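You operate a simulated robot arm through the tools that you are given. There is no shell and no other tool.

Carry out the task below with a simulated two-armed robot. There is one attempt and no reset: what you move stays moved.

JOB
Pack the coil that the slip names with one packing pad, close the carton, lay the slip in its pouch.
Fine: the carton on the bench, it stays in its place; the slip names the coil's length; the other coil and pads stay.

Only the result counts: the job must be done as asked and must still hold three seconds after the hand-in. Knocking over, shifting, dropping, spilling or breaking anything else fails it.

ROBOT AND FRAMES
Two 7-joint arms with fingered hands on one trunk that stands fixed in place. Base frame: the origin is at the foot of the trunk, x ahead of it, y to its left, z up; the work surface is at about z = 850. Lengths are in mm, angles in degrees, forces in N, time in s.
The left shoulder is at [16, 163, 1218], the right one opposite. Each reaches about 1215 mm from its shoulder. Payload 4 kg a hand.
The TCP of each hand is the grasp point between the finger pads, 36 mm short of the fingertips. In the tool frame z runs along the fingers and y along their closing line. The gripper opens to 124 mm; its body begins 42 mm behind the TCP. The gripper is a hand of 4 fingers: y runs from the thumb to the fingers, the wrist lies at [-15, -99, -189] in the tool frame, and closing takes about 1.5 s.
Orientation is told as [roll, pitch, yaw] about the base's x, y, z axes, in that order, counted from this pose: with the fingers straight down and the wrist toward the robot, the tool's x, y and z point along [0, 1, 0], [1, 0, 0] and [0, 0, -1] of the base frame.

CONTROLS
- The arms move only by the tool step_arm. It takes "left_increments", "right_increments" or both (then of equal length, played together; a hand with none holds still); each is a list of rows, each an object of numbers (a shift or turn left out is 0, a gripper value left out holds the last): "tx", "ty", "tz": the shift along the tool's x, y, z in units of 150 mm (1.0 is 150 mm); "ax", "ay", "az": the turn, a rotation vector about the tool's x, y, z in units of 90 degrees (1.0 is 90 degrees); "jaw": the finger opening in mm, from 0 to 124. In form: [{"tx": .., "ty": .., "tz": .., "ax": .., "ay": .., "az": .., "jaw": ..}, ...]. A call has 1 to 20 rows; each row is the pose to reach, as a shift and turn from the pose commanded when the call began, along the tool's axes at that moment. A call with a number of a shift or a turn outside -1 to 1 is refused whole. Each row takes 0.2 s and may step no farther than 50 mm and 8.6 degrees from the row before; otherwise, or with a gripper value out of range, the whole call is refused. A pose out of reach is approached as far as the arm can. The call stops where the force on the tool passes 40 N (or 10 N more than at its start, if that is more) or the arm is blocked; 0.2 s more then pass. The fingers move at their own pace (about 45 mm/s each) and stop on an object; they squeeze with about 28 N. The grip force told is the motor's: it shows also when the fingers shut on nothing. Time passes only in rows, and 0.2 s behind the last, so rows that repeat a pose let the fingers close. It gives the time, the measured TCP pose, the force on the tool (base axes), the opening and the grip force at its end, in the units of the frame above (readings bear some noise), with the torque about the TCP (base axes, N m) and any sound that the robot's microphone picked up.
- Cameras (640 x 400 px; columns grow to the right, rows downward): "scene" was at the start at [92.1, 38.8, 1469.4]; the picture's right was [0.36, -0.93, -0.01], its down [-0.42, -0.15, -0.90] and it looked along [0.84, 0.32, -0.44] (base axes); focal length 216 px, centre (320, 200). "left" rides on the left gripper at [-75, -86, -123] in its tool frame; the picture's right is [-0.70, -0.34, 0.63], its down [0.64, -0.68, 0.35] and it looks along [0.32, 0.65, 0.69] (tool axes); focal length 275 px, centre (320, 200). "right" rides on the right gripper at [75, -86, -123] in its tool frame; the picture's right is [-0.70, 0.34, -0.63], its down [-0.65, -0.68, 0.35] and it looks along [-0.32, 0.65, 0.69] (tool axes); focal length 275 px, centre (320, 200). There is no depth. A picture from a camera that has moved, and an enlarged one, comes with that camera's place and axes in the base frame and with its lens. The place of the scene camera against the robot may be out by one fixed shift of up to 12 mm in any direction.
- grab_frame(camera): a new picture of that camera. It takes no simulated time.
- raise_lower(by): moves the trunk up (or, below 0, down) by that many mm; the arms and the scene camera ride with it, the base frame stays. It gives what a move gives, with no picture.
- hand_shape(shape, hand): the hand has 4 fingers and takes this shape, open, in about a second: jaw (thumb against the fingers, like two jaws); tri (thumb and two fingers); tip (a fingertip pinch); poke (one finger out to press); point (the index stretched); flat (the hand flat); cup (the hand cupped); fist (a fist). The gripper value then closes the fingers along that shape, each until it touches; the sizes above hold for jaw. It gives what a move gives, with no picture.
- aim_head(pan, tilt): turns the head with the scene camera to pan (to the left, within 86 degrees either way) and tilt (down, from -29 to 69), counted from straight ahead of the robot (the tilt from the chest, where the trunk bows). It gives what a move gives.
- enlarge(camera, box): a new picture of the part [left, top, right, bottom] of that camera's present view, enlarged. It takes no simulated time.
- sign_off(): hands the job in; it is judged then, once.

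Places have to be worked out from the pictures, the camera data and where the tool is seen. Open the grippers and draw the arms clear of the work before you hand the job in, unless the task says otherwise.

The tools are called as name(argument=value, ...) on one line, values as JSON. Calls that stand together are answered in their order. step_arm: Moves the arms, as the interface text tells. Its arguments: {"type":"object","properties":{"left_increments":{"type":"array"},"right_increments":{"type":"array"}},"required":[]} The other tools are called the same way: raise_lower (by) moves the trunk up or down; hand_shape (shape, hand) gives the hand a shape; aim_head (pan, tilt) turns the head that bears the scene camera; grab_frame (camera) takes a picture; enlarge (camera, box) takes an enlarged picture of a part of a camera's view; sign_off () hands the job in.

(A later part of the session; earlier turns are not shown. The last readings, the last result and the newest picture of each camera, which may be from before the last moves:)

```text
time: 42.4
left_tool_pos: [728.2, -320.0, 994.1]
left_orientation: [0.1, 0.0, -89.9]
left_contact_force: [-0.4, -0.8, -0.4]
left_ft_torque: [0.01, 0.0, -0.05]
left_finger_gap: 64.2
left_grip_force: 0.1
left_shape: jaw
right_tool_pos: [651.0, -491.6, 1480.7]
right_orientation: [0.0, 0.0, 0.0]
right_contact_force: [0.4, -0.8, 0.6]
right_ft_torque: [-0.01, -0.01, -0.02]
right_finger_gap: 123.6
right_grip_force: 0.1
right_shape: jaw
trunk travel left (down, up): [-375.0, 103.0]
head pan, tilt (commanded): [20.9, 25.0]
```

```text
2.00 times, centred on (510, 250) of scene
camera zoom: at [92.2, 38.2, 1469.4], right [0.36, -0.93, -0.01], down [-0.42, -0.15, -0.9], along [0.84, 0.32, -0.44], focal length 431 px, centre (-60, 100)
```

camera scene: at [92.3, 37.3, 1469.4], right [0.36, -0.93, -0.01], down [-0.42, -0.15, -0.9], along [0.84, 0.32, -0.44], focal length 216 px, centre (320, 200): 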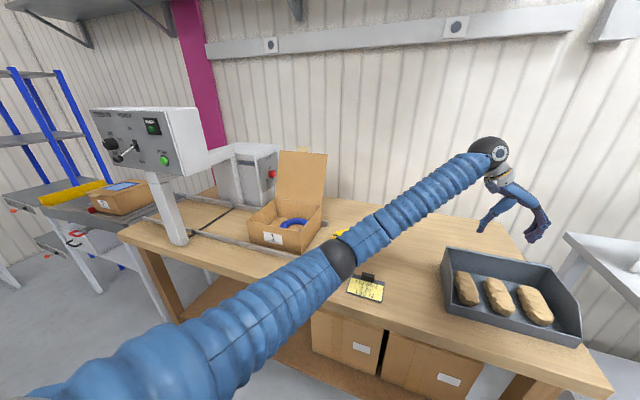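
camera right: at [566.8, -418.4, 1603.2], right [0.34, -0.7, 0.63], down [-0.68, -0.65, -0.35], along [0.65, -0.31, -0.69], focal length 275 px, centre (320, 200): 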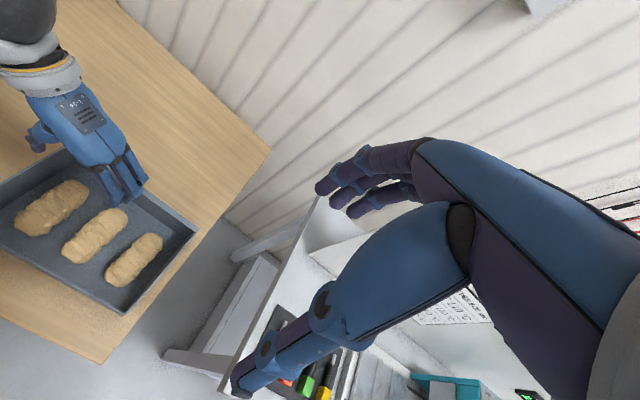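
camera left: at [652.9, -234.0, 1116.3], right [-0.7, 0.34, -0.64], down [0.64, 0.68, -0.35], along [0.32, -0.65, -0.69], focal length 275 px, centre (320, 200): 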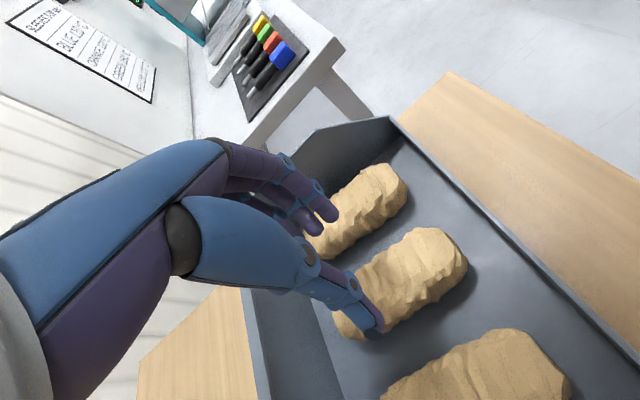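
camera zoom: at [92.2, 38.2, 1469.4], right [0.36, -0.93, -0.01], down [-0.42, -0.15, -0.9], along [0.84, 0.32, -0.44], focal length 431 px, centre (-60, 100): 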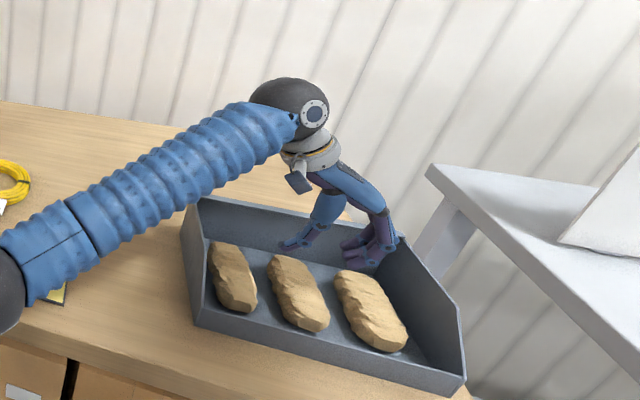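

The hand is centred over the middle pad (y ≈ −320) with the thumb between the pads. I'll descend to z ≈ 930 and check clearance.

step_arm(left_increments=[{"tz": 0.15}, {"tz": 0.3}, {"tz": 0.43}, {"tz": 0.43}])

grab_frame(camera="left")

enlarge(camera="right", box=[20, 140, 180, 300])

enlarge(camera="scene", box=[430, 200, 590, 350])

```text
time: 43.4
left_tool_pos: [728.9, -320.9, 929.7]
left_orientation: [0.1, 0.0, -89.9]
left_contact_force: [-0.4, 0.7, -0.9]
left_ft_torque: [0.0, -0.02, -0.02]
left_finger_gap: 64.3
left_grip_force: 0.1
left_shape: jaw
right_tool_pos: [652.1, -492.2, 1480.2]
right_orientation: [0.0, -0.1, 0.0]
right_contact_force: [-0.5, -0.1, -0.1]
right_ft_torque: [0.0, -0.02, 0.0]
right_finger_gap: 123.5
right_grip_force: 0.0
right_shape: jaw
trunk travel left (down, up): [-375.0, 103.0]
head pan, tilt (commanded): [20.9, 25.0]
```

```text
taken
camera left: at [653.0, -234.9, 1052.9], right [-0.7, 0.34, -0.64], down [0.64, 0.68, -0.34], along [0.32, -0.65, -0.69], focal length 275 px, centre (320, 200)
```

left: 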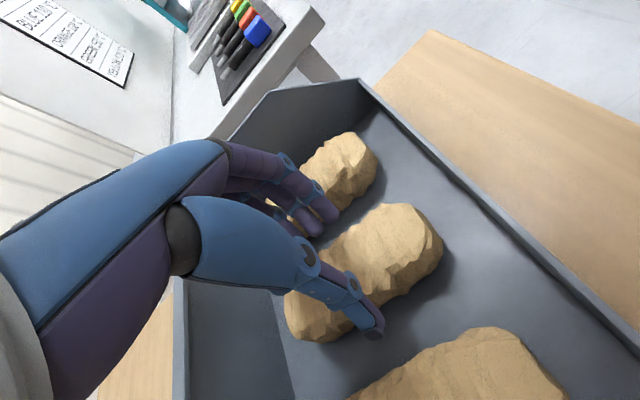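

```text
2.50 times, centred on (100, 220) of right
camera zoom: at [566.2, -417.7, 1603.7], right [0.34, -0.7, 0.63], down [-0.68, -0.65, -0.35], along [0.65, -0.31, -0.69], focal length 688 px, centre (870, 150)
```

zoom: 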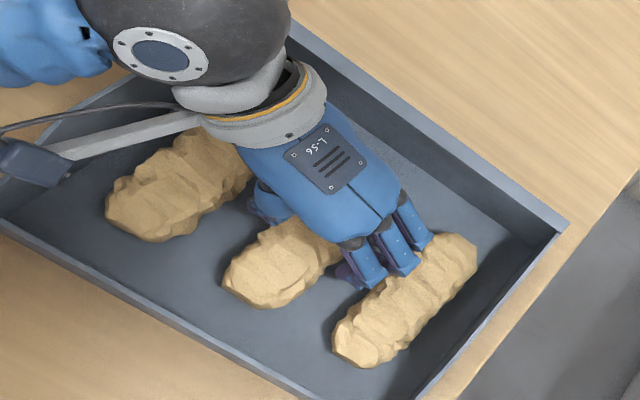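

```text
2.67 times, centred on (510, 275) of scene
camera zoom: at [92.1, 38.2, 1469.4], right [0.36, -0.93, -0.01], down [-0.42, -0.15, -0.9], along [0.84, 0.32, -0.44], focal length 575 px, centre (-187, 0)
```

zoom: 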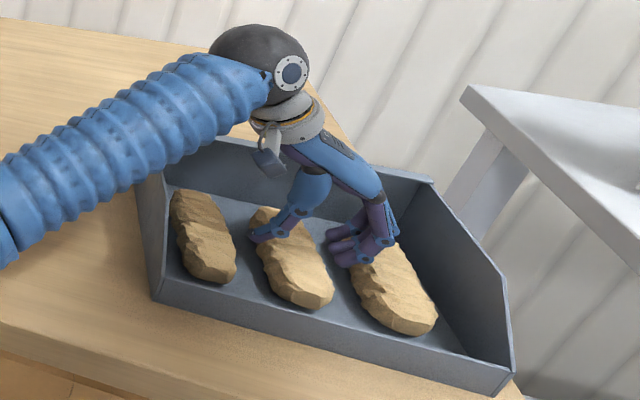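

Clearances are about 7–12 mm on each side. I'll go down 29 mm more, so the tips sit alongside the pad, then close.

step_arm(left_increments=[{"tz": 0.07}, {"tz": 0.14}, {"tz": 0.195}, {"tz": 0.195}])

grab_frame(camera="left")

enlarge(camera="scene", box=[430, 200, 590, 350])

```text
time: 44.0
left_tool_pos: [729.0, -323.0, 921.6]
left_orientation: [0.6, -0.7, -90.0]
left_contact_force: [-2.8, 3.9, 25.6]
left_ft_torque: [-1.3, -0.09, -0.08]
left_finger_gap: 62.6
left_grip_force: 12.4
left_shape: jaw
right_tool_pos: [651.1, -491.6, 1481.0]
right_orientation: [0.0, 0.0, 0.2]
right_contact_force: [0.7, -0.5, 0.0]
right_ft_torque: [0.02, 0.05, 0.0]
right_finger_gap: 123.6
right_grip_force: 0.1
right_shape: jaw
trunk travel left (down, up): [-375.0, 103.0]
head pan, tilt (commanded): [20.9, 25.0]
stopped in row 3 (left hand): the force on the tool passed its limit at 46 N (the readings are from after the stop); the commanded pose is now the measured one
```

```text
taken
camera left: at [652.7, -234.6, 1042.1], right [-0.69, 0.33, -0.65], down [0.65, 0.68, -0.35], along [0.32, -0.66, -0.68], focal length 275 px, centre (320, 200)
```

left: 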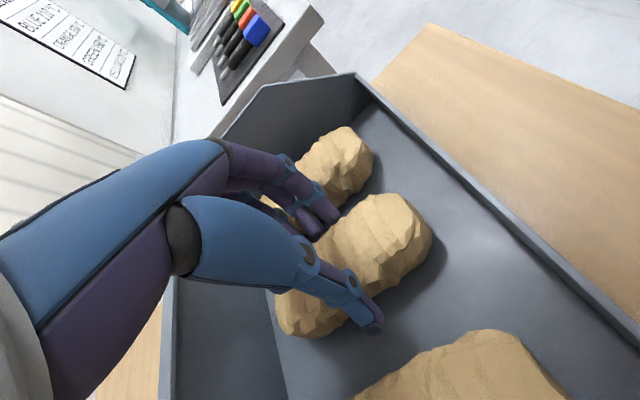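

```text
2.67 times, centred on (510, 275) of scene
camera zoom: at [91.6, 38.8, 1469.5], right [0.36, -0.93, -0.01], down [-0.42, -0.15, -0.9], along [0.84, 0.32, -0.44], focal length 575 px, centre (-187, 0)
```

zoom: 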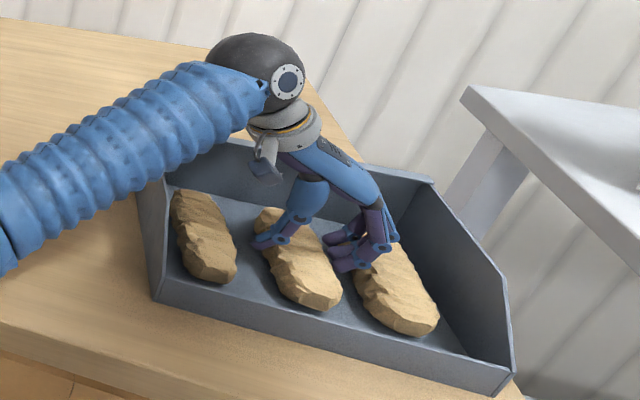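

The fingers touched a pad edge (force on the −y side) and the call stopped. I'll back up 30 mm and re-measure the pads.

step_arm(left_increments=[{"tz": -0.1}, {"tz": -0.25}, {"tz": -0.4}, {"tz": -0.6}, {"tz": -0.8}, {"tz": -0.8}])

grab_frame(camera="left")

enlarge(camera="right", box=[0, 120, 200, 320])

enlarge(camera="scene", box=[430, 235, 590, 350])

```text
time: 45.4
left_tool_pos: [730.4, -320.9, 1036.4]
left_orientation: [0.3, -0.4, -89.9]
left_contact_force: [0.5, -0.5, -0.6]
left_ft_torque: [-0.02, 0.02, 0.0]
left_finger_gap: 60.3
left_grip_force: 28.4
left_shape: jaw
right_tool_pos: [653.0, -492.2, 1479.1]
right_orientation: [0.0, -0.1, 0.0]
right_contact_force: [-0.7, -1.3, -1.0]
right_ft_torque: [0.02, -0.01, -0.01]
right_finger_gap: 124.0
right_grip_force: 0.1
right_shape: jaw
trunk travel left (down, up): [-375.0, 103.0]
head pan, tilt (commanded): [20.9, 25.0]
```

```text
taken
camera left: at [654.6, -233.7, 1157.2], right [-0.69, 0.33, -0.64], down [0.65, 0.68, -0.35], along [0.32, -0.65, -0.68], focal length 275 px, centre (320, 200)
```

left: 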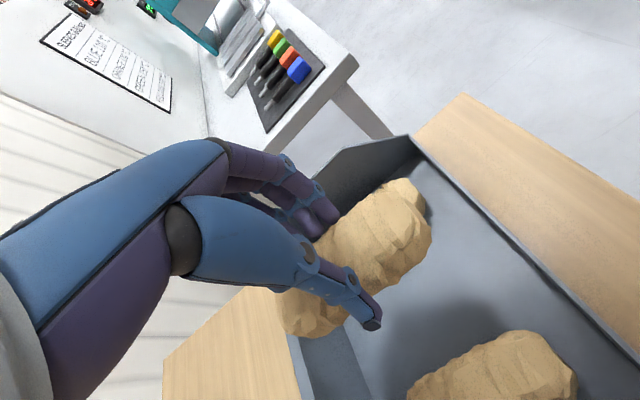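

```text
2.00 times, centred on (100, 220) of right
camera zoom: at [567.0, -417.8, 1603.2], right [0.34, -0.7, 0.63], down [-0.68, -0.65, -0.35], along [0.65, -0.31, -0.69], focal length 551 px, centre (760, 160)
```

zoom: 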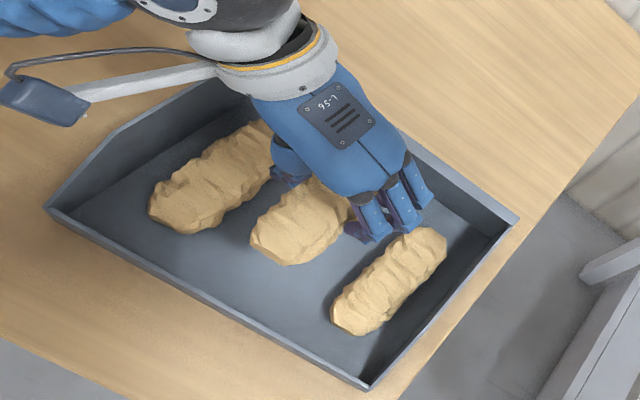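

```text
3.48 times, centred on (510, 292) of scene
camera zoom: at [92.7, 38.1, 1469.3], right [0.36, -0.93, -0.01], down [-0.42, -0.15, -0.9], along [0.84, 0.32, -0.44], focal length 750 px, centre (-341, -122)
```

zoom: 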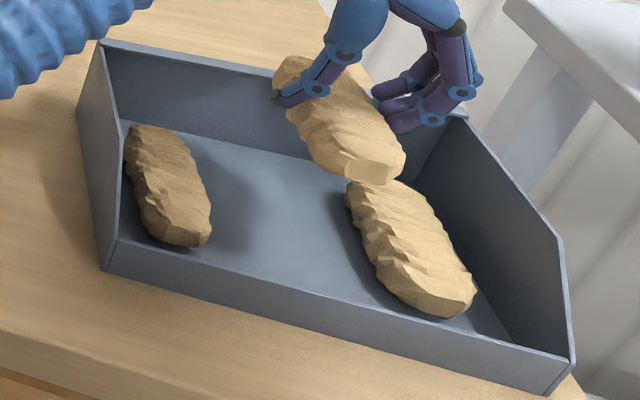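

The middle pad came up wedged in the hand (gap 60, 28 N), and the other two pads are where they were. I'll tighten the grip and carry it up and left.

step_arm(left_increments=[{"jaw": 30}, {"jaw": 30}, {"ty": -0.1, "tz": -0.15}, {"ty": -0.24, "tz": -0.3}, {"ty": -0.38, "tz": -0.45}, {"ty": -0.52, "tz": -0.6}, {"ty": -0.667, "tz": -0.733}])

grab_frame(camera="left")

enlarge(camera="scene", box=[380, 130, 600, 350])

```text
time: 47.0
left_tool_pos: [727.5, -218.3, 1146.6]
left_orientation: [0.4, -0.5, -89.9]
left_contact_force: [-0.4, -0.3, -0.2]
left_ft_torque: [0.0, 0.02, 0.0]
left_finger_gap: 58.9
left_grip_force: 28.1
left_shape: jaw
right_tool_pos: [651.0, -492.2, 1480.4]
right_orientation: [0.0, 0.1, 0.0]
right_contact_force: [-0.7, -0.1, 0.0]
right_ft_torque: [0.02, -0.02, 0.02]
right_finger_gap: 123.6
right_grip_force: 0.0
right_shape: jaw
trunk travel left (down, up): [-375.0, 103.0]
head pan, tilt (commanded): [20.9, 25.0]
```

```text
taken
camera left: at [651.6, -130.8, 1267.7], right [-0.69, 0.33, -0.64], down [0.65, 0.68, -0.35], along [0.32, -0.66, -0.68], focal length 275 px, centre (320, 200)
```

left: 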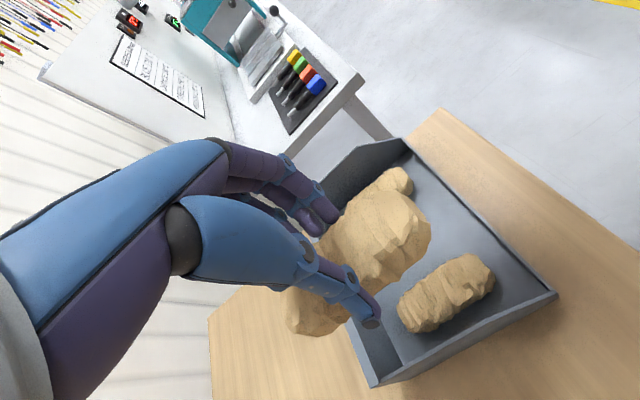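

```text
1.82 times, centred on (490, 240) of scene
camera zoom: at [92.2, 38.9, 1469.4], right [0.36, -0.93, -0.01], down [-0.42, -0.15, -0.9], along [0.84, 0.32, -0.44], focal length 392 px, centre (11, 127)
```

zoom: 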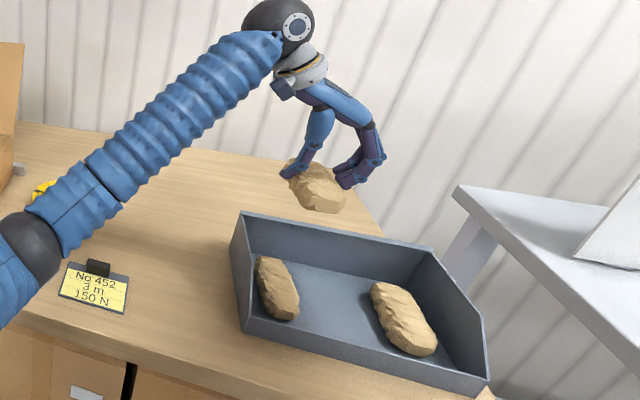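

The pad is held well. I'll carry it left, turning back to yaw 0° on the way.

step_arm(left_increments=[{"tx": 0.03, "ty": -0.14}, {"tx": 0.07, "ty": -0.3}, {"tx": 0.1, "ty": -0.47}, {"tx": 0.13, "ty": -0.64}, {"tx": 0.17, "ty": -0.82}, {"tx": 0.2, "ty": -1.0}])

step_arm(left_increments=[{"tx": 0.02, "ty": -0.08, "az": -0.08}, {"tx": 0.04, "ty": -0.16, "az": -0.17}, {"tx": 0.06, "ty": -0.25, "az": -0.26}, {"tx": 0.08, "ty": -0.33, "az": -0.35}, {"tx": 0.1, "ty": -0.42, "az": -0.44}, {"tx": 0.12, "ty": -0.5, "az": -0.53}, {"tx": 0.14, "ty": -0.58, "az": -0.62}, {"tx": 0.16, "ty": -0.67, "az": -0.71}, {"tx": 0.18, "ty": -0.75, "az": -0.8}, {"tx": 0.2, "ty": -0.84, "az": -0.88}, {"tx": 0.22, "ty": -0.92, "az": -0.95}, {"tx": 0.24, "ty": -1.0, "az": -1.0}])

grab_frame(camera="scene")

```text
time: 48.4
left_tool_pos: [756.5, -69.4, 1145.8]
left_orientation: [0.4, -0.6, -90.0]
left_contact_force: [0.0, -0.1, -1.3]
left_ft_torque: [-0.05, -0.01, -0.01]
left_finger_gap: 59.0
left_grip_force: 27.8
left_shape: jaw
right_tool_pos: [651.6, -491.9, 1480.7]
right_orientation: [0.0, 0.0, -0.1]
right_contact_force: [-0.1, -0.6, -0.3]
right_ft_torque: [-0.04, 0.01, -0.03]
right_finger_gap: 123.7
right_grip_force: 0.1
right_shape: jaw
trunk travel left (down, up): [-375.0, 103.0]
head pan, tilt (commanded): [20.9, 25.0]
```

```text
time: 51.0
left_tool_pos: [792.8, 80.1, 1142.9]
left_orientation: [-0.5, -0.4, 0.2]
left_contact_force: [-0.2, 0.0, 0.4]
left_ft_torque: [-0.02, 0.05, 0.02]
left_finger_gap: 58.9
left_grip_force: 27.8
left_shape: jaw
right_tool_pos: [652.3, -492.3, 1480.1]
right_orientation: [0.1, 0.1, 0.0]
right_contact_force: [0.2, 0.3, -0.4]
right_ft_torque: [0.01, 0.01, -0.02]
right_finger_gap: 123.6
right_grip_force: 0.0
right_shape: jaw
trunk travel left (down, up): [-375.0, 103.0]
head pan, tilt (commanded): [20.9, 25.0]
```

```text
taken
camera scene: at [92.3, 38.5, 1469.3], right [0.36, -0.93, -0.01], down [-0.42, -0.15, -0.9], along [0.84, 0.32, -0.44], focal length 216 px, centre (320, 200)
```

scene: 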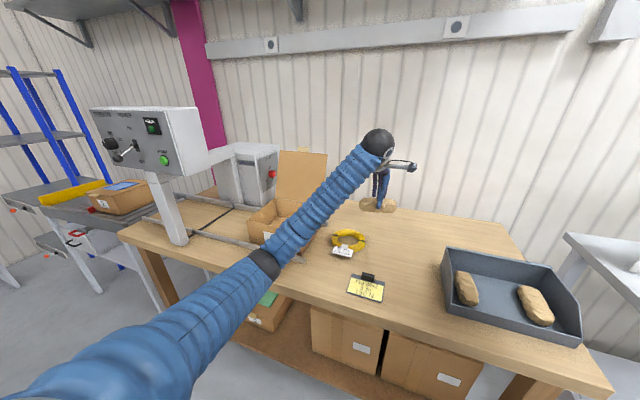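

Still held. I'll continue left to above the carton at (848, 462).

step_arm(left_increments=[{"tx": 0.15, "ty": 0.02}, {"tx": 0.32, "ty": 0.05}, {"tx": 0.49, "ty": 0.07}, {"tx": 0.66, "ty": 0.09}, {"tx": 0.83, "ty": 0.11}, {"tx": 1.0, "ty": 0.13}])

step_arm(left_increments=[{"tx": 0.15, "ty": 0.02}, {"tx": 0.32, "ty": 0.05}, {"tx": 0.49, "ty": 0.07}, {"tx": 0.66, "ty": 0.09}, {"tx": 0.83, "ty": 0.11}, {"tx": 1.0, "ty": 0.13}])

step_arm(left_increments=[{"tx": 0.15, "ty": 0.02, "tz": 0.02}, {"tx": 0.3, "ty": 0.05, "tz": 0.05}, {"tx": 0.43, "ty": 0.08, "tz": 0.08}, {"tx": 0.52, "ty": 0.1, "tz": 0.1}, {"tx": 0.55, "ty": 0.11, "tz": 0.1}, {"tx": 0.55, "ty": 0.11, "tz": 0.1}])

grab_frame(camera="left")

enlarge(camera="scene", box=[200, 120, 360, 265])

```text
time: 52.4
left_tool_pos: [814.0, 231.0, 1142.9]
left_orientation: [-0.5, -0.3, 0.1]
left_contact_force: [-0.3, 0.6, -0.4]
left_ft_torque: [-0.03, 0.04, -0.02]
left_finger_gap: 58.9
left_grip_force: 27.9
left_shape: jaw
right_tool_pos: [651.6, -491.2, 1481.7]
right_orientation: [0.0, 0.1, 0.0]
right_contact_force: [0.1, -0.5, 0.2]
right_ft_torque: [-0.02, 0.01, -0.01]
right_finger_gap: 124.0
right_grip_force: 0.1
right_shape: jaw
trunk travel left (down, up): [-375.0, 103.0]
head pan, tilt (commanded): [20.9, 25.0]
```

```text
time: 53.8
left_tool_pos: [831.8, 380.0, 1141.6]
left_orientation: [-0.6, -0.4, 0.0]
left_contact_force: [0.0, 0.4, -0.6]
left_ft_torque: [-0.01, 0.0, 0.01]
left_finger_gap: 58.8
left_grip_force: 28.2
left_shape: jaw
right_tool_pos: [651.1, -491.6, 1480.9]
right_orientation: [0.1, 0.0, 0.0]
right_contact_force: [-0.6, -0.2, 0.0]
right_ft_torque: [-0.01, -0.01, -0.02]
right_finger_gap: 123.7
right_grip_force: 0.1
right_shape: jaw
trunk travel left (down, up): [-375.0, 103.0]
head pan, tilt (commanded): [20.9, 25.0]
```

```text
time: 55.2
left_tool_pos: [847.7, 461.7, 1126.2]
left_orientation: [-0.5, -0.3, 0.1]
left_contact_force: [0.4, 0.6, 1.1]
left_ft_torque: [-0.01, -0.01, 0.05]
left_finger_gap: 58.8
left_grip_force: 27.8
left_shape: jaw
right_tool_pos: [652.0, -491.7, 1479.7]
right_orientation: [0.2, 0.1, 0.1]
right_contact_force: [-0.4, 0.8, 0.1]
right_ft_torque: [-0.04, 0.0, -0.03]
right_finger_gap: 123.7
right_grip_force: 0.0
right_shape: jaw
trunk travel left (down, up): [-375.0, 103.0]
head pan, tilt (commanded): [20.9, 25.0]
```

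```text
taken
camera left: at [761.8, 389.6, 1248.8], right [-0.33, -0.7, -0.63], down [-0.68, 0.64, -0.36], along [0.65, 0.31, -0.69], focal length 275 px, centre (320, 200)
```

left: 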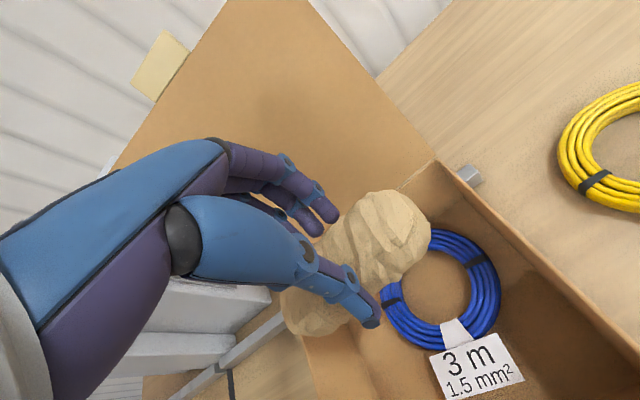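

```text
2.76 times, centred on (280, 192) of scene
camera zoom: at [92.2, 38.7, 1469.4], right [0.36, -0.93, -0.01], down [-0.42, -0.15, -0.9], along [0.84, 0.32, -0.44], focal length 594 px, centre (430, 221)
```

zoom: 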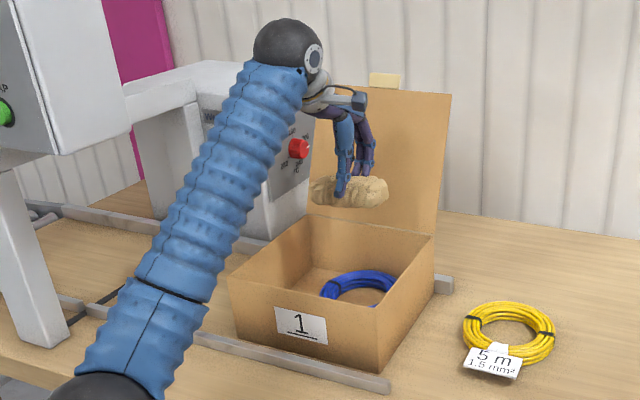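

The pad hangs over the coil, centred on it. I'll lower it into the carton.

step_arm(left_increments=[{"tz": 0.15}, {"tz": 0.33}, {"tz": 0.52}, {"tz": 0.7}, {"tz": 0.85}, {"tz": 0.95}, {"tz": 1.0}])

grab_frame(camera="left")

enlarge(camera="scene", box=[200, 140, 360, 265])

```text
time: 56.8
left_tool_pos: [847.9, 462.1, 976.4]
left_orientation: [-0.5, -0.4, 0.0]
left_contact_force: [-0.2, -0.3, 0.3]
left_ft_torque: [-0.01, 0.0, 0.02]
left_finger_gap: 58.8
left_grip_force: 28.2
left_shape: jaw
right_tool_pos: [652.0, -490.9, 1481.8]
right_orientation: [0.0, 0.1, 0.1]
right_contact_force: [0.0, -0.9, 0.0]
right_ft_torque: [-0.01, -0.02, -0.01]
right_finger_gap: 123.7
right_grip_force: 0.1
right_shape: jaw
trunk travel left (down, up): [-375.0, 103.0]
head pan, tilt (commanded): [20.9, 25.0]
```

```text
taken
camera left: at [762.3, 387.6, 1098.9], right [-0.33, -0.7, -0.63], down [-0.68, 0.64, -0.36], along [0.65, 0.31, -0.69], focal length 275 px, centre (320, 200)
```

left: 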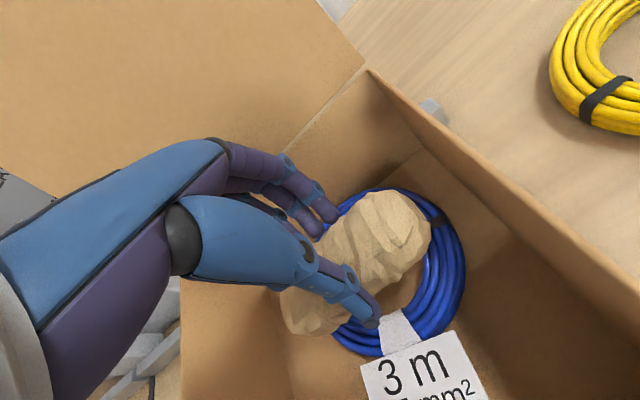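

```text
3.20 times, centred on (280, 202) of scene
camera zoom: at [92.2, 38.5, 1469.4], right [0.36, -0.93, -0.01], down [-0.42, -0.15, -0.9], along [0.84, 0.32, -0.44], focal length 690 px, centre (448, 192)
```

zoom: 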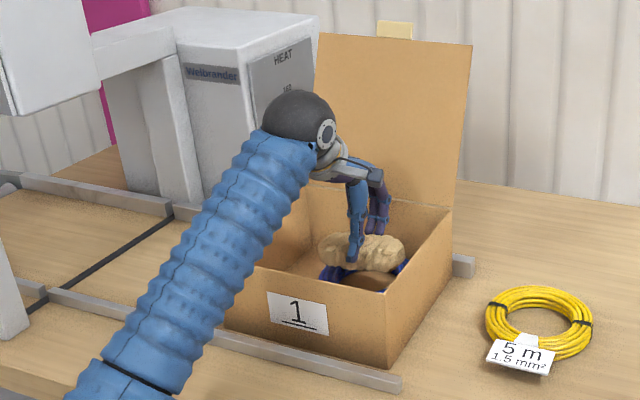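

The pad is just above the coil. I'll lower in small steps until it takes contact.

step_arm(left_increments=[{"tz": 0.04}, {"tz": 0.08}, {"tz": 0.12}, {"tz": 0.15}, {"tz": 0.15}])

grab_frame(camera="left")

```text
time: 58.0
left_tool_pos: [849.6, 460.8, 952.9]
left_orientation: [-0.6, -0.4, 0.1]
left_contact_force: [0.8, -1.3, 0.2]
left_ft_torque: [0.03, 0.0, 0.02]
left_finger_gap: 58.8
left_grip_force: 27.5
left_shape: jaw
right_tool_pos: [651.3, -492.8, 1479.9]
right_orientation: [0.0, 0.0, 0.0]
right_contact_force: [-1.2, -0.4, 0.6]
right_ft_torque: [0.0, -0.01, 0.0]
right_finger_gap: 123.8
right_grip_force: 0.0
right_shape: jaw
trunk travel left (down, up): [-375.0, 103.0]
head pan, tilt (commanded): [20.9, 25.0]
```

```text
taken
camera left: at [762.8, 387.3, 1075.8], right [-0.33, -0.7, -0.63], down [-0.68, 0.64, -0.36], along [0.65, 0.31, -0.69], focal length 275 px, centre (320, 200)
```

left: 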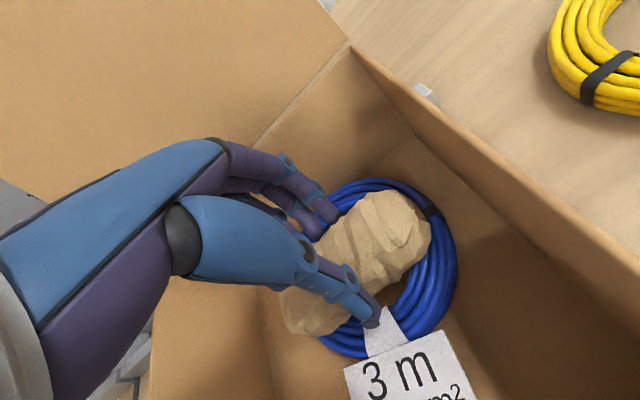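

No contact yet; I'll lower another ~15 mm in small steps.

step_arm(left_increments=[{"tz": 0.027}, {"tz": 0.053}, {"tz": 0.08}, {"tz": 0.1}, {"tz": 0.1}])

enlarge(camera="left", box=[240, 140, 560, 400])

enlarge(camera="scene", box=[240, 180, 340, 258])

```text
time: 59.1
left_tool_pos: [851.5, 461.2, 947.5]
left_orientation: [-0.5, -1.2, 0.1]
left_contact_force: [-5.9, -3.3, 22.4]
left_ft_torque: [-0.03, 0.56, -0.06]
left_finger_gap: 59.0
left_grip_force: 27.9
left_shape: jaw
right_tool_pos: [650.9, -492.0, 1480.1]
right_orientation: [0.0, 0.0, 0.1]
right_contact_force: [0.6, 0.1, -0.3]
right_ft_torque: [-0.03, 0.04, -0.02]
right_finger_gap: 123.8
right_grip_force: 0.0
right_shape: jaw
trunk travel left (down, up): [-375.0, 103.0]
head pan, tilt (commanded): [20.9, 25.0]
stopped in row 5 (left hand): the force on the tool passed its limit at 41 N (the readings are from after the stop); the commanded pose is now the measured one
```

```text
1.54 times, centred on (400, 270) of left
camera zoom: at [762.0, 387.9, 1068.7], right [-0.32, -0.7, -0.63], down [-0.67, 0.64, -0.37], along [0.66, 0.31, -0.68], focal length 424 px, centre (197, 92)
```

zoom: 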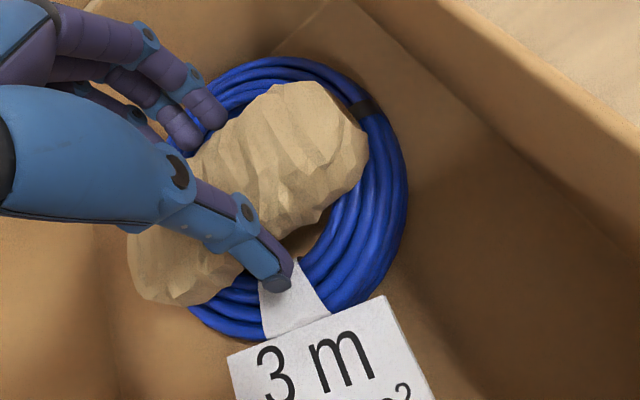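

```text
5.13 times, centred on (290, 219) of scene
camera zoom: at [91.2, 38.0, 1469.3], right [0.36, -0.93, -0.01], down [-0.42, -0.15, -0.9], along [0.84, 0.32, -0.44], focal length 1105 px, centre (474, 103)
```

zoom: 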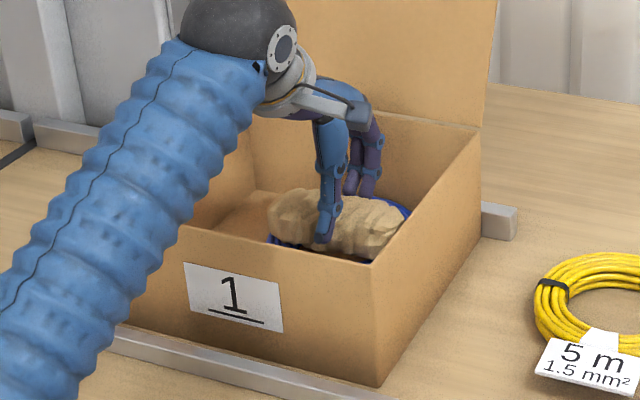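

The pad rests on the coil. I'll relieve the pressure by a few mm, open the fingers, and rise out.

step_arm(left_increments=[{"tz": -0.02}, {"tz": -0.03}, {"tz": -0.03, "jaw": 84}, {"tz": -0.03, "jaw": 84}, {"tz": -0.03, "jaw": 84}, {"tz": -0.03, "jaw": 84}, {"tz": -0.03, "jaw": 84}])

step_arm(left_increments=[{"tz": -0.1}, {"tz": -0.25}, {"tz": -0.45}, {"tz": -0.65}, {"tz": -0.85}, {"tz": -1.0}])

grab_frame(camera="left")

enlarge(camera="scene", box=[200, 130, 360, 265])

```text
time: 60.7
left_tool_pos: [851.5, 462.5, 947.0]
left_orientation: [-0.5, -0.7, 0.1]
left_contact_force: [0.2, 0.2, -0.3]
left_ft_torque: [0.06, -0.01, 0.0]
left_finger_gap: 83.6
left_grip_force: 0.1
left_shape: jaw
right_tool_pos: [652.5, -491.8, 1479.9]
right_orientation: [0.0, 0.0, 0.0]
right_contact_force: [-0.5, 0.3, 0.5]
right_ft_torque: [0.01, 0.01, 0.03]
right_finger_gap: 123.7
right_grip_force: 0.1
right_shape: jaw
trunk travel left (down, up): [-375.0, 103.0]
head pan, tilt (commanded): [20.9, 25.0]
```

```text
time: 62.1
left_tool_pos: [846.7, 463.2, 1097.8]
left_orientation: [-0.5, -0.8, 0.1]
left_contact_force: [0.6, -0.4, -0.5]
left_ft_torque: [0.02, 0.01, 0.02]
left_finger_gap: 83.9
left_grip_force: 0.0
left_shape: jaw
right_tool_pos: [652.2, -491.9, 1480.5]
right_orientation: [0.0, 0.1, 0.1]
right_contact_force: [1.0, 0.2, 1.3]
right_ft_torque: [0.04, -0.01, -0.02]
right_finger_gap: 123.6
right_grip_force: 0.1
right_shape: jaw
trunk travel left (down, up): [-375.0, 103.0]
head pan, tilt (commanded): [20.9, 25.0]
```

```text
taken
camera left: at [760.0, 389.6, 1219.5], right [-0.33, -0.7, -0.63], down [-0.68, 0.64, -0.36], along [0.66, 0.31, -0.69], focal length 275 px, centre (320, 200)
```

left: 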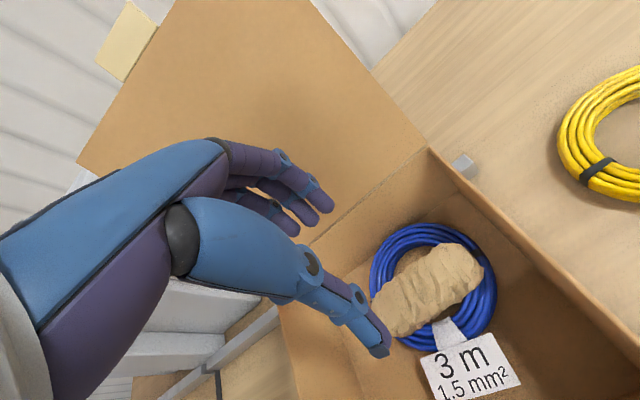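

```text
2.96 times, centred on (280, 198) of scene
camera zoom: at [92.0, 38.2, 1469.4], right [0.36, -0.93, -0.01], down [-0.42, -0.15, -0.9], along [0.84, 0.32, -0.44], focal length 638 px, centre (438, 207)
```

zoom: 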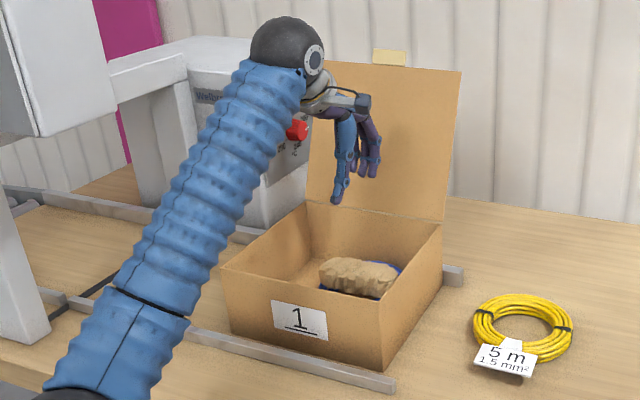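

The pad lies on the coil inside the carton, and the carton is unmoved. Now to close the lid: I'll raise the hand and go forward above the tab to hook the fingers behind it.

step_arm(left_increments=[{"tx": 0.03, "tz": -0.17, "ax": -0.037}, {"tx": 0.07, "tz": -0.34, "ax": -0.074}, {"tx": 0.1, "tz": -0.5, "ax": -0.111}, {"tx": 0.13, "tz": -0.67, "ax": -0.148}, {"tx": 0.17, "tz": -0.84, "ax": -0.185}, {"tx": 0.2, "tz": -1.0, "ax": -0.217}])

step_arm(left_increments=[{"ty": 0.08, "tz": -0.12}, {"ty": 0.22, "tz": -0.18}, {"ty": 0.38, "tz": -0.16}, {"ty": 0.56, "tz": -0.12}, {"ty": 0.75, "tz": -0.08}, {"ty": 0.941, "tz": -0.035}, {"ty": 0.941, "tz": -0.035}])

grab_frame(camera="left")

enlarge(camera="scene", box=[200, 90, 360, 265])

```text
time: 63.5
left_tool_pos: [844.6, 494.8, 1247.9]
left_orientation: [-0.6, -20.3, 0.3]
left_contact_force: [-1.4, 0.0, 0.5]
left_ft_torque: [0.02, -0.02, -0.02]
left_finger_gap: 83.8
left_grip_force: 0.0
left_shape: jaw
right_tool_pos: [651.7, -491.9, 1481.3]
right_orientation: [0.0, 0.0, 0.0]
right_contact_force: [-0.1, 0.2, -0.4]
right_ft_torque: [-0.01, -0.04, 0.02]
right_finger_gap: 123.7
right_grip_force: 0.2
right_shape: jaw
trunk travel left (down, up): [-375.0, 103.0]
head pan, tilt (commanded): [20.9, 25.0]
```

```text
time: 65.1
left_tool_pos: [976.2, 495.0, 1301.5]
left_orientation: [-0.5, -20.4, 0.3]
left_contact_force: [-0.8, -0.1, 0.0]
left_ft_torque: [0.01, -0.01, -0.03]
left_finger_gap: 83.8
left_grip_force: 0.0
left_shape: jaw
right_tool_pos: [651.1, -490.8, 1480.5]
right_orientation: [-0.1, 0.0, 0.0]
right_contact_force: [-0.5, -0.1, -0.5]
right_ft_torque: [-0.01, 0.01, 0.02]
right_finger_gap: 123.8
right_grip_force: 0.1
right_shape: jaw
trunk travel left (down, up): [-375.0, 103.0]
head pan, tilt (commanded): [20.9, 25.0]
```

```text
taken
camera left: at [853.3, 421.5, 1387.3], right [-0.09, -0.7, -0.7], down [-0.52, 0.64, -0.57], along [0.85, 0.31, -0.43], focal length 275 px, centre (320, 200)
```

left: 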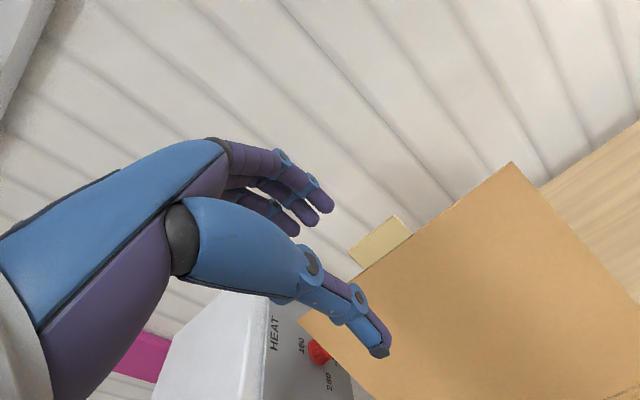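

```text
2.29 times, centred on (280, 178) of scene
camera zoom: at [91.7, 39.1, 1469.4], right [0.36, -0.93, -0.01], down [-0.42, -0.15, -0.9], along [0.84, 0.32, -0.44], focal length 493 px, centre (411, 251)
```

zoom: 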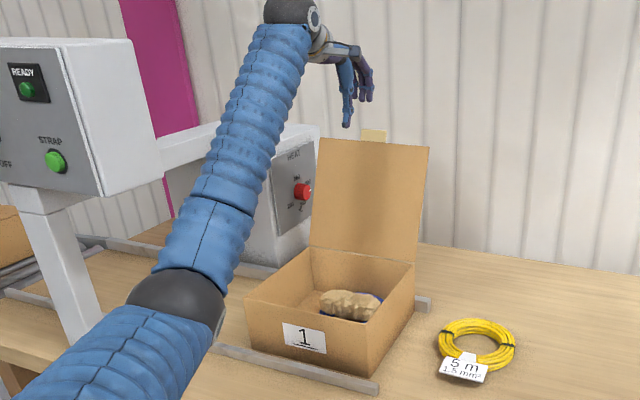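

Two left views put the tab's top edge at x ≈ 1057, z ≈ 1222, y 461–517. I'll move forward so the fingers pass behind it, then lower.

step_arm(left_increments=[{"tx": -0.017, "ty": 0.153, "tz": 0.057}, {"tx": -0.033, "ty": 0.306, "tz": 0.114}, {"tx": -0.033, "ty": 0.253, "tz": 0.258}, {"tx": -0.033, "ty": 0.2, "tz": 0.4}, {"tx": -0.033, "ty": 0.146, "tz": 0.545}, {"tx": -0.033, "ty": 0.092, "tz": 0.689}, {"tx": -0.033, "ty": 0.092, "tz": 0.689}])

grab_frame(camera="left")

enlarge(camera="scene", box=[200, 90, 360, 265])

```text
time: 66.7
left_tool_pos: [1024.4, 488.1, 1210.3]
left_orientation: [-0.6, -20.4, 0.4]
left_contact_force: [-0.4, -0.1, 0.3]
left_ft_torque: [-0.04, -0.02, 0.06]
left_finger_gap: 83.9
left_grip_force: 0.0
left_shape: jaw
right_tool_pos: [651.1, -492.3, 1481.0]
right_orientation: [0.0, 0.0, 0.0]
right_contact_force: [-0.5, -0.9, -0.7]
right_ft_torque: [-0.02, -0.01, 0.0]
right_finger_gap: 123.8
right_grip_force: 0.2
right_shape: jaw
trunk travel left (down, up): [-375.0, 103.0]
head pan, tilt (commanded): [20.9, 25.0]
```

```text
taken
camera left: at [902.3, 415.0, 1295.8], right [-0.09, -0.7, -0.71], down [-0.52, 0.64, -0.57], along [0.85, 0.31, -0.42], focal length 275 px, centre (320, 200)
```

left: 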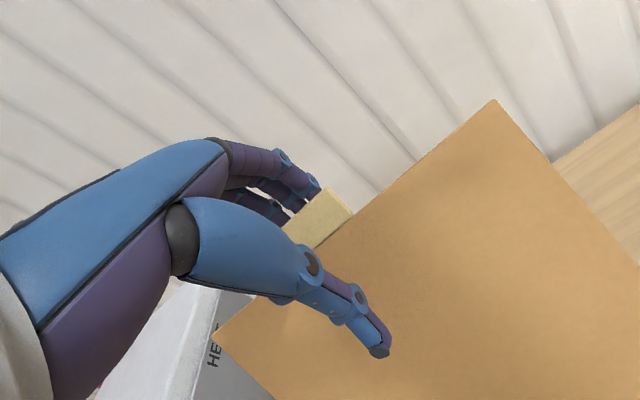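

```text
2.29 times, centred on (280, 178) of scene
camera zoom: at [91.9, 38.1, 1469.5], right [0.36, -0.93, -0.01], down [-0.42, -0.15, -0.9], along [0.84, 0.32, -0.44], focal length 493 px, centre (411, 251)
```

zoom: 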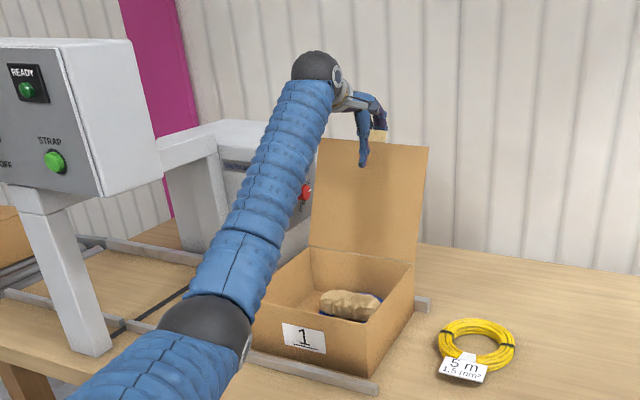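

The fingertips are hidden behind the tab and the thumb is in front. I'll pull back toward the robot to bring the lid over vertical onto the thumb.

step_arm(left_increments=[{"ty": -0.08, "tz": -0.03}, {"ty": -0.19, "tz": -0.07}, {"ty": -0.31, "tz": -0.115}, {"ty": -0.43, "tz": -0.16}, {"ty": -0.54, "tz": -0.2}, {"ty": -0.64, "tz": -0.24}, {"ty": -0.74, "tz": -0.276}, {"ty": -0.837, "tz": -0.312}, {"ty": -0.837, "tz": -0.312}, {"ty": -0.837, "tz": -0.312}])

grab_frame(camera="left")

enlarge(camera="scene", box=[200, 90, 360, 265])

```text
time: 68.9
left_tool_pos: [891.6, 489.0, 1209.0]
left_orientation: [-0.6, -20.4, 0.3]
left_contact_force: [-0.2, -0.6, -0.3]
left_ft_torque: [-0.01, 0.03, 0.01]
left_finger_gap: 84.2
left_grip_force: 0.0
left_shape: jaw
right_tool_pos: [651.0, -492.5, 1480.1]
right_orientation: [0.0, -0.1, 0.1]
right_contact_force: [0.2, 0.1, 0.1]
right_ft_torque: [-0.01, -0.02, -0.01]
right_finger_gap: 123.6
right_grip_force: 0.2
right_shape: jaw
trunk travel left (down, up): [-375.0, 103.0]
head pan, tilt (commanded): [20.9, 25.0]
```

```text
taken
camera left: at [768.0, 416.1, 1294.5], right [-0.09, -0.7, -0.7], down [-0.52, 0.64, -0.57], along [0.85, 0.31, -0.43], focal length 275 px, centre (320, 200)
```

left: 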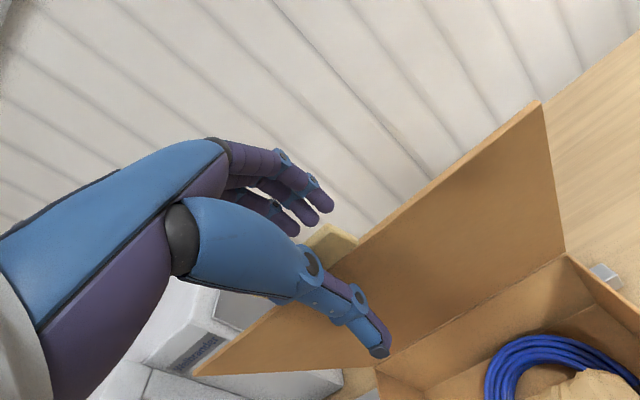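

```text
2.29 times, centred on (280, 178) of scene
camera zoom: at [92.0, 38.6, 1469.4], right [0.36, -0.93, -0.01], down [-0.42, -0.15, -0.9], along [0.84, 0.32, -0.44], focal length 493 px, centre (411, 251)
```

zoom: 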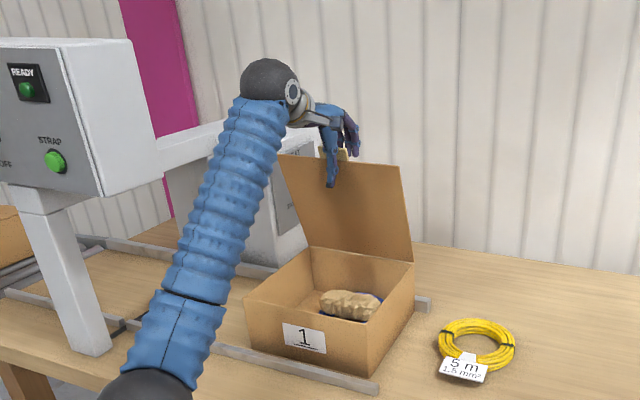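

The lid tipped over onto the thumb at about 68°. I'll move to the pose I recorded at 61° on the opening arc, jaw back to 70.

step_arm(left_increments=[{"tx": 0.005, "ty": -0.033, "tz": -0.054, "ax": 0.036, "jaw": 70}, {"tx": 0.01, "ty": -0.066, "tz": -0.108, "ax": 0.073}, {"tx": 0.016, "ty": -0.1, "tz": -0.163, "ax": 0.109}, {"tx": 0.021, "ty": -0.133, "tz": -0.217, "ax": 0.146}, {"tx": 0.027, "ty": -0.166, "tz": -0.271, "ax": 0.182}, {"tx": 0.027, "ty": -0.166, "tz": -0.271, "ax": 0.182}])

step_arm(left_increments=[{"ty": -0.127, "tz": 0.0452, "ax": -0.0444}, {"ty": -0.2506, "tz": 0.0991, "ax": -0.0889}, {"ty": -0.3701, "tz": 0.1615, "ax": -0.1333}, {"ty": -0.4849, "tz": 0.2321, "ax": -0.1778}, {"ty": -0.5946, "tz": 0.3106, "ax": -0.2222}, {"ty": -0.6986, "tz": 0.3965, "ax": -0.2667}, {"ty": -0.7962, "tz": 0.4894, "ax": -0.3111}])

grab_frame(camera="left")

enlarge(camera="scene", box=[200, 110, 360, 265])

```text
time: 70.3
left_tool_pos: [854.3, 493.9, 1238.6]
left_orientation: [-0.5, -3.9, 0.1]
left_contact_force: [0.0, -0.1, 0.1]
left_ft_torque: [0.04, 0.01, 0.01]
left_finger_gap: 70.6
left_grip_force: 0.1
left_shape: jaw
right_tool_pos: [651.5, -492.2, 1480.5]
right_orientation: [0.0, 0.0, 0.0]
right_contact_force: [0.7, 0.2, 0.1]
right_ft_torque: [-0.02, -0.01, -0.02]
right_finger_gap: 123.7
right_grip_force: 0.0
right_shape: jaw
trunk travel left (down, up): [-375.0, 103.0]
head pan, tilt (commanded): [20.9, 25.0]
```

```text
time: 71.9
left_tool_pos: [738.6, 492.4, 1157.2]
left_orientation: [-0.6, -32.1, 0.4]
left_contact_force: [-0.5, 0.0, -0.2]
left_ft_torque: [0.01, -0.01, 0.01]
left_finger_gap: 70.5
left_grip_force: 0.1
left_shape: jaw
right_tool_pos: [651.3, -492.8, 1481.8]
right_orientation: [0.1, 0.1, 0.0]
right_contact_force: [-1.0, 0.1, 0.7]
right_ft_torque: [0.01, -0.04, 0.01]
right_finger_gap: 123.8
right_grip_force: 0.2
right_shape: jaw
trunk travel left (down, up): [-375.0, 103.0]
head pan, tilt (commanded): [20.9, 25.0]
```

```text
taken
camera left: at [601.8, 418.1, 1216.7], right [0.05, -0.7, -0.71], down [-0.39, 0.64, -0.66], along [0.92, 0.31, -0.24], focal length 275 px, centre (320, 200)
```

left: 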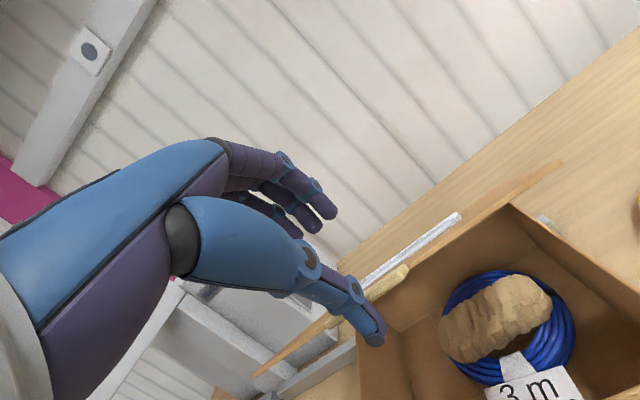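

```text
2.58 times, centred on (280, 188) of scene
camera zoom: at [91.7, 38.9, 1469.4], right [0.36, -0.93, -0.01], down [-0.42, -0.15, -0.9], along [0.84, 0.32, -0.44], focal length 556 px, centre (423, 232)
```

zoom: 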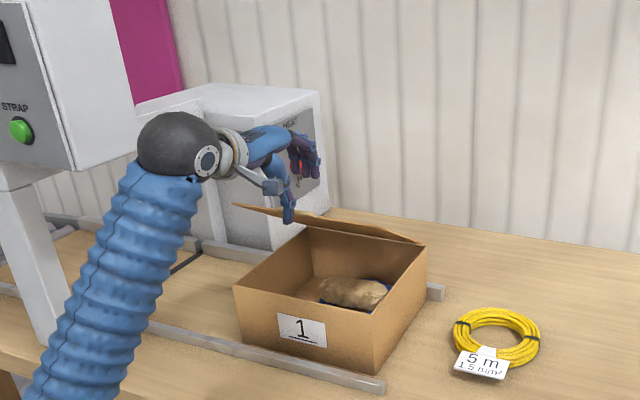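

The lid rides down on the thumb at about 33°. I'll repeat the arc for the last 28°.

step_arm(left_increments=[{"ty": -0.127, "tz": 0.0452, "ax": -0.0444}, {"ty": -0.2506, "tz": 0.0991, "ax": -0.0889}, {"ty": -0.3701, "tz": 0.1615, "ax": -0.1333}, {"ty": -0.4849, "tz": 0.2321, "ax": -0.1778}, {"ty": -0.5946, "tz": 0.3106, "ax": -0.2222}, {"ty": -0.6986, "tz": 0.3965, "ax": -0.2667}, {"ty": -0.7962, "tz": 0.4894, "ax": -0.3111}])

enlarge(camera="left", box=[220, 120, 560, 400])

enlarge(camera="scene", box=[200, 160, 340, 265])

```text
time: 73.5
left_tool_pos: [677.8, 490.3, 1029.2]
left_orientation: [-1.1, -60.1, 0.9]
left_contact_force: [-0.6, 0.3, 0.0]
left_ft_torque: [0.03, 0.03, -0.01]
left_finger_gap: 70.3
left_grip_force: 0.0
left_shape: jaw
right_tool_pos: [650.0, -491.1, 1481.8]
right_orientation: [0.0, 0.0, 0.1]
right_contact_force: [-0.2, 0.4, -0.6]
right_ft_torque: [0.01, 0.01, 0.01]
right_finger_gap: 123.7
right_grip_force: 0.1
right_shape: jaw
trunk travel left (down, up): [-375.0, 103.0]
head pan, tilt (commanded): [20.9, 25.0]
```

```text
1.43 times, centred on (390, 260) of left
camera zoom: at [529.1, 415.8, 1018.4], right [0.38, -0.7, -0.6], down [-0.04, 0.64, -0.77], along [0.92, 0.32, 0.21], focal length 393 px, centre (220, 114)
```

zoom: 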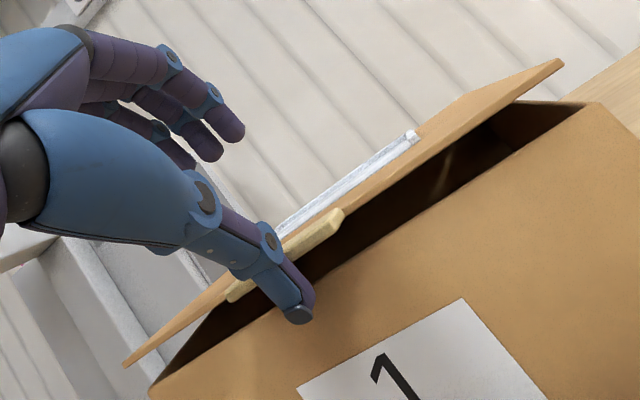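

```text
3.81 times, centred on (270, 212) of scene
camera zoom: at [92.0, 38.6, 1469.4], right [0.36, -0.93, -0.01], down [-0.42, -0.15, -0.9], along [0.84, 0.32, -0.44], focal length 821 px, centre (510, 152)
```

zoom: 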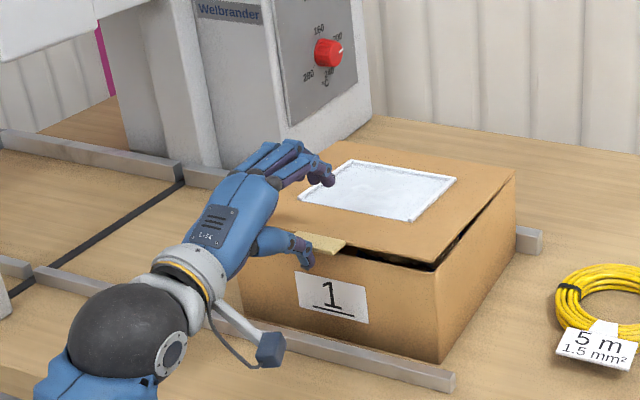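

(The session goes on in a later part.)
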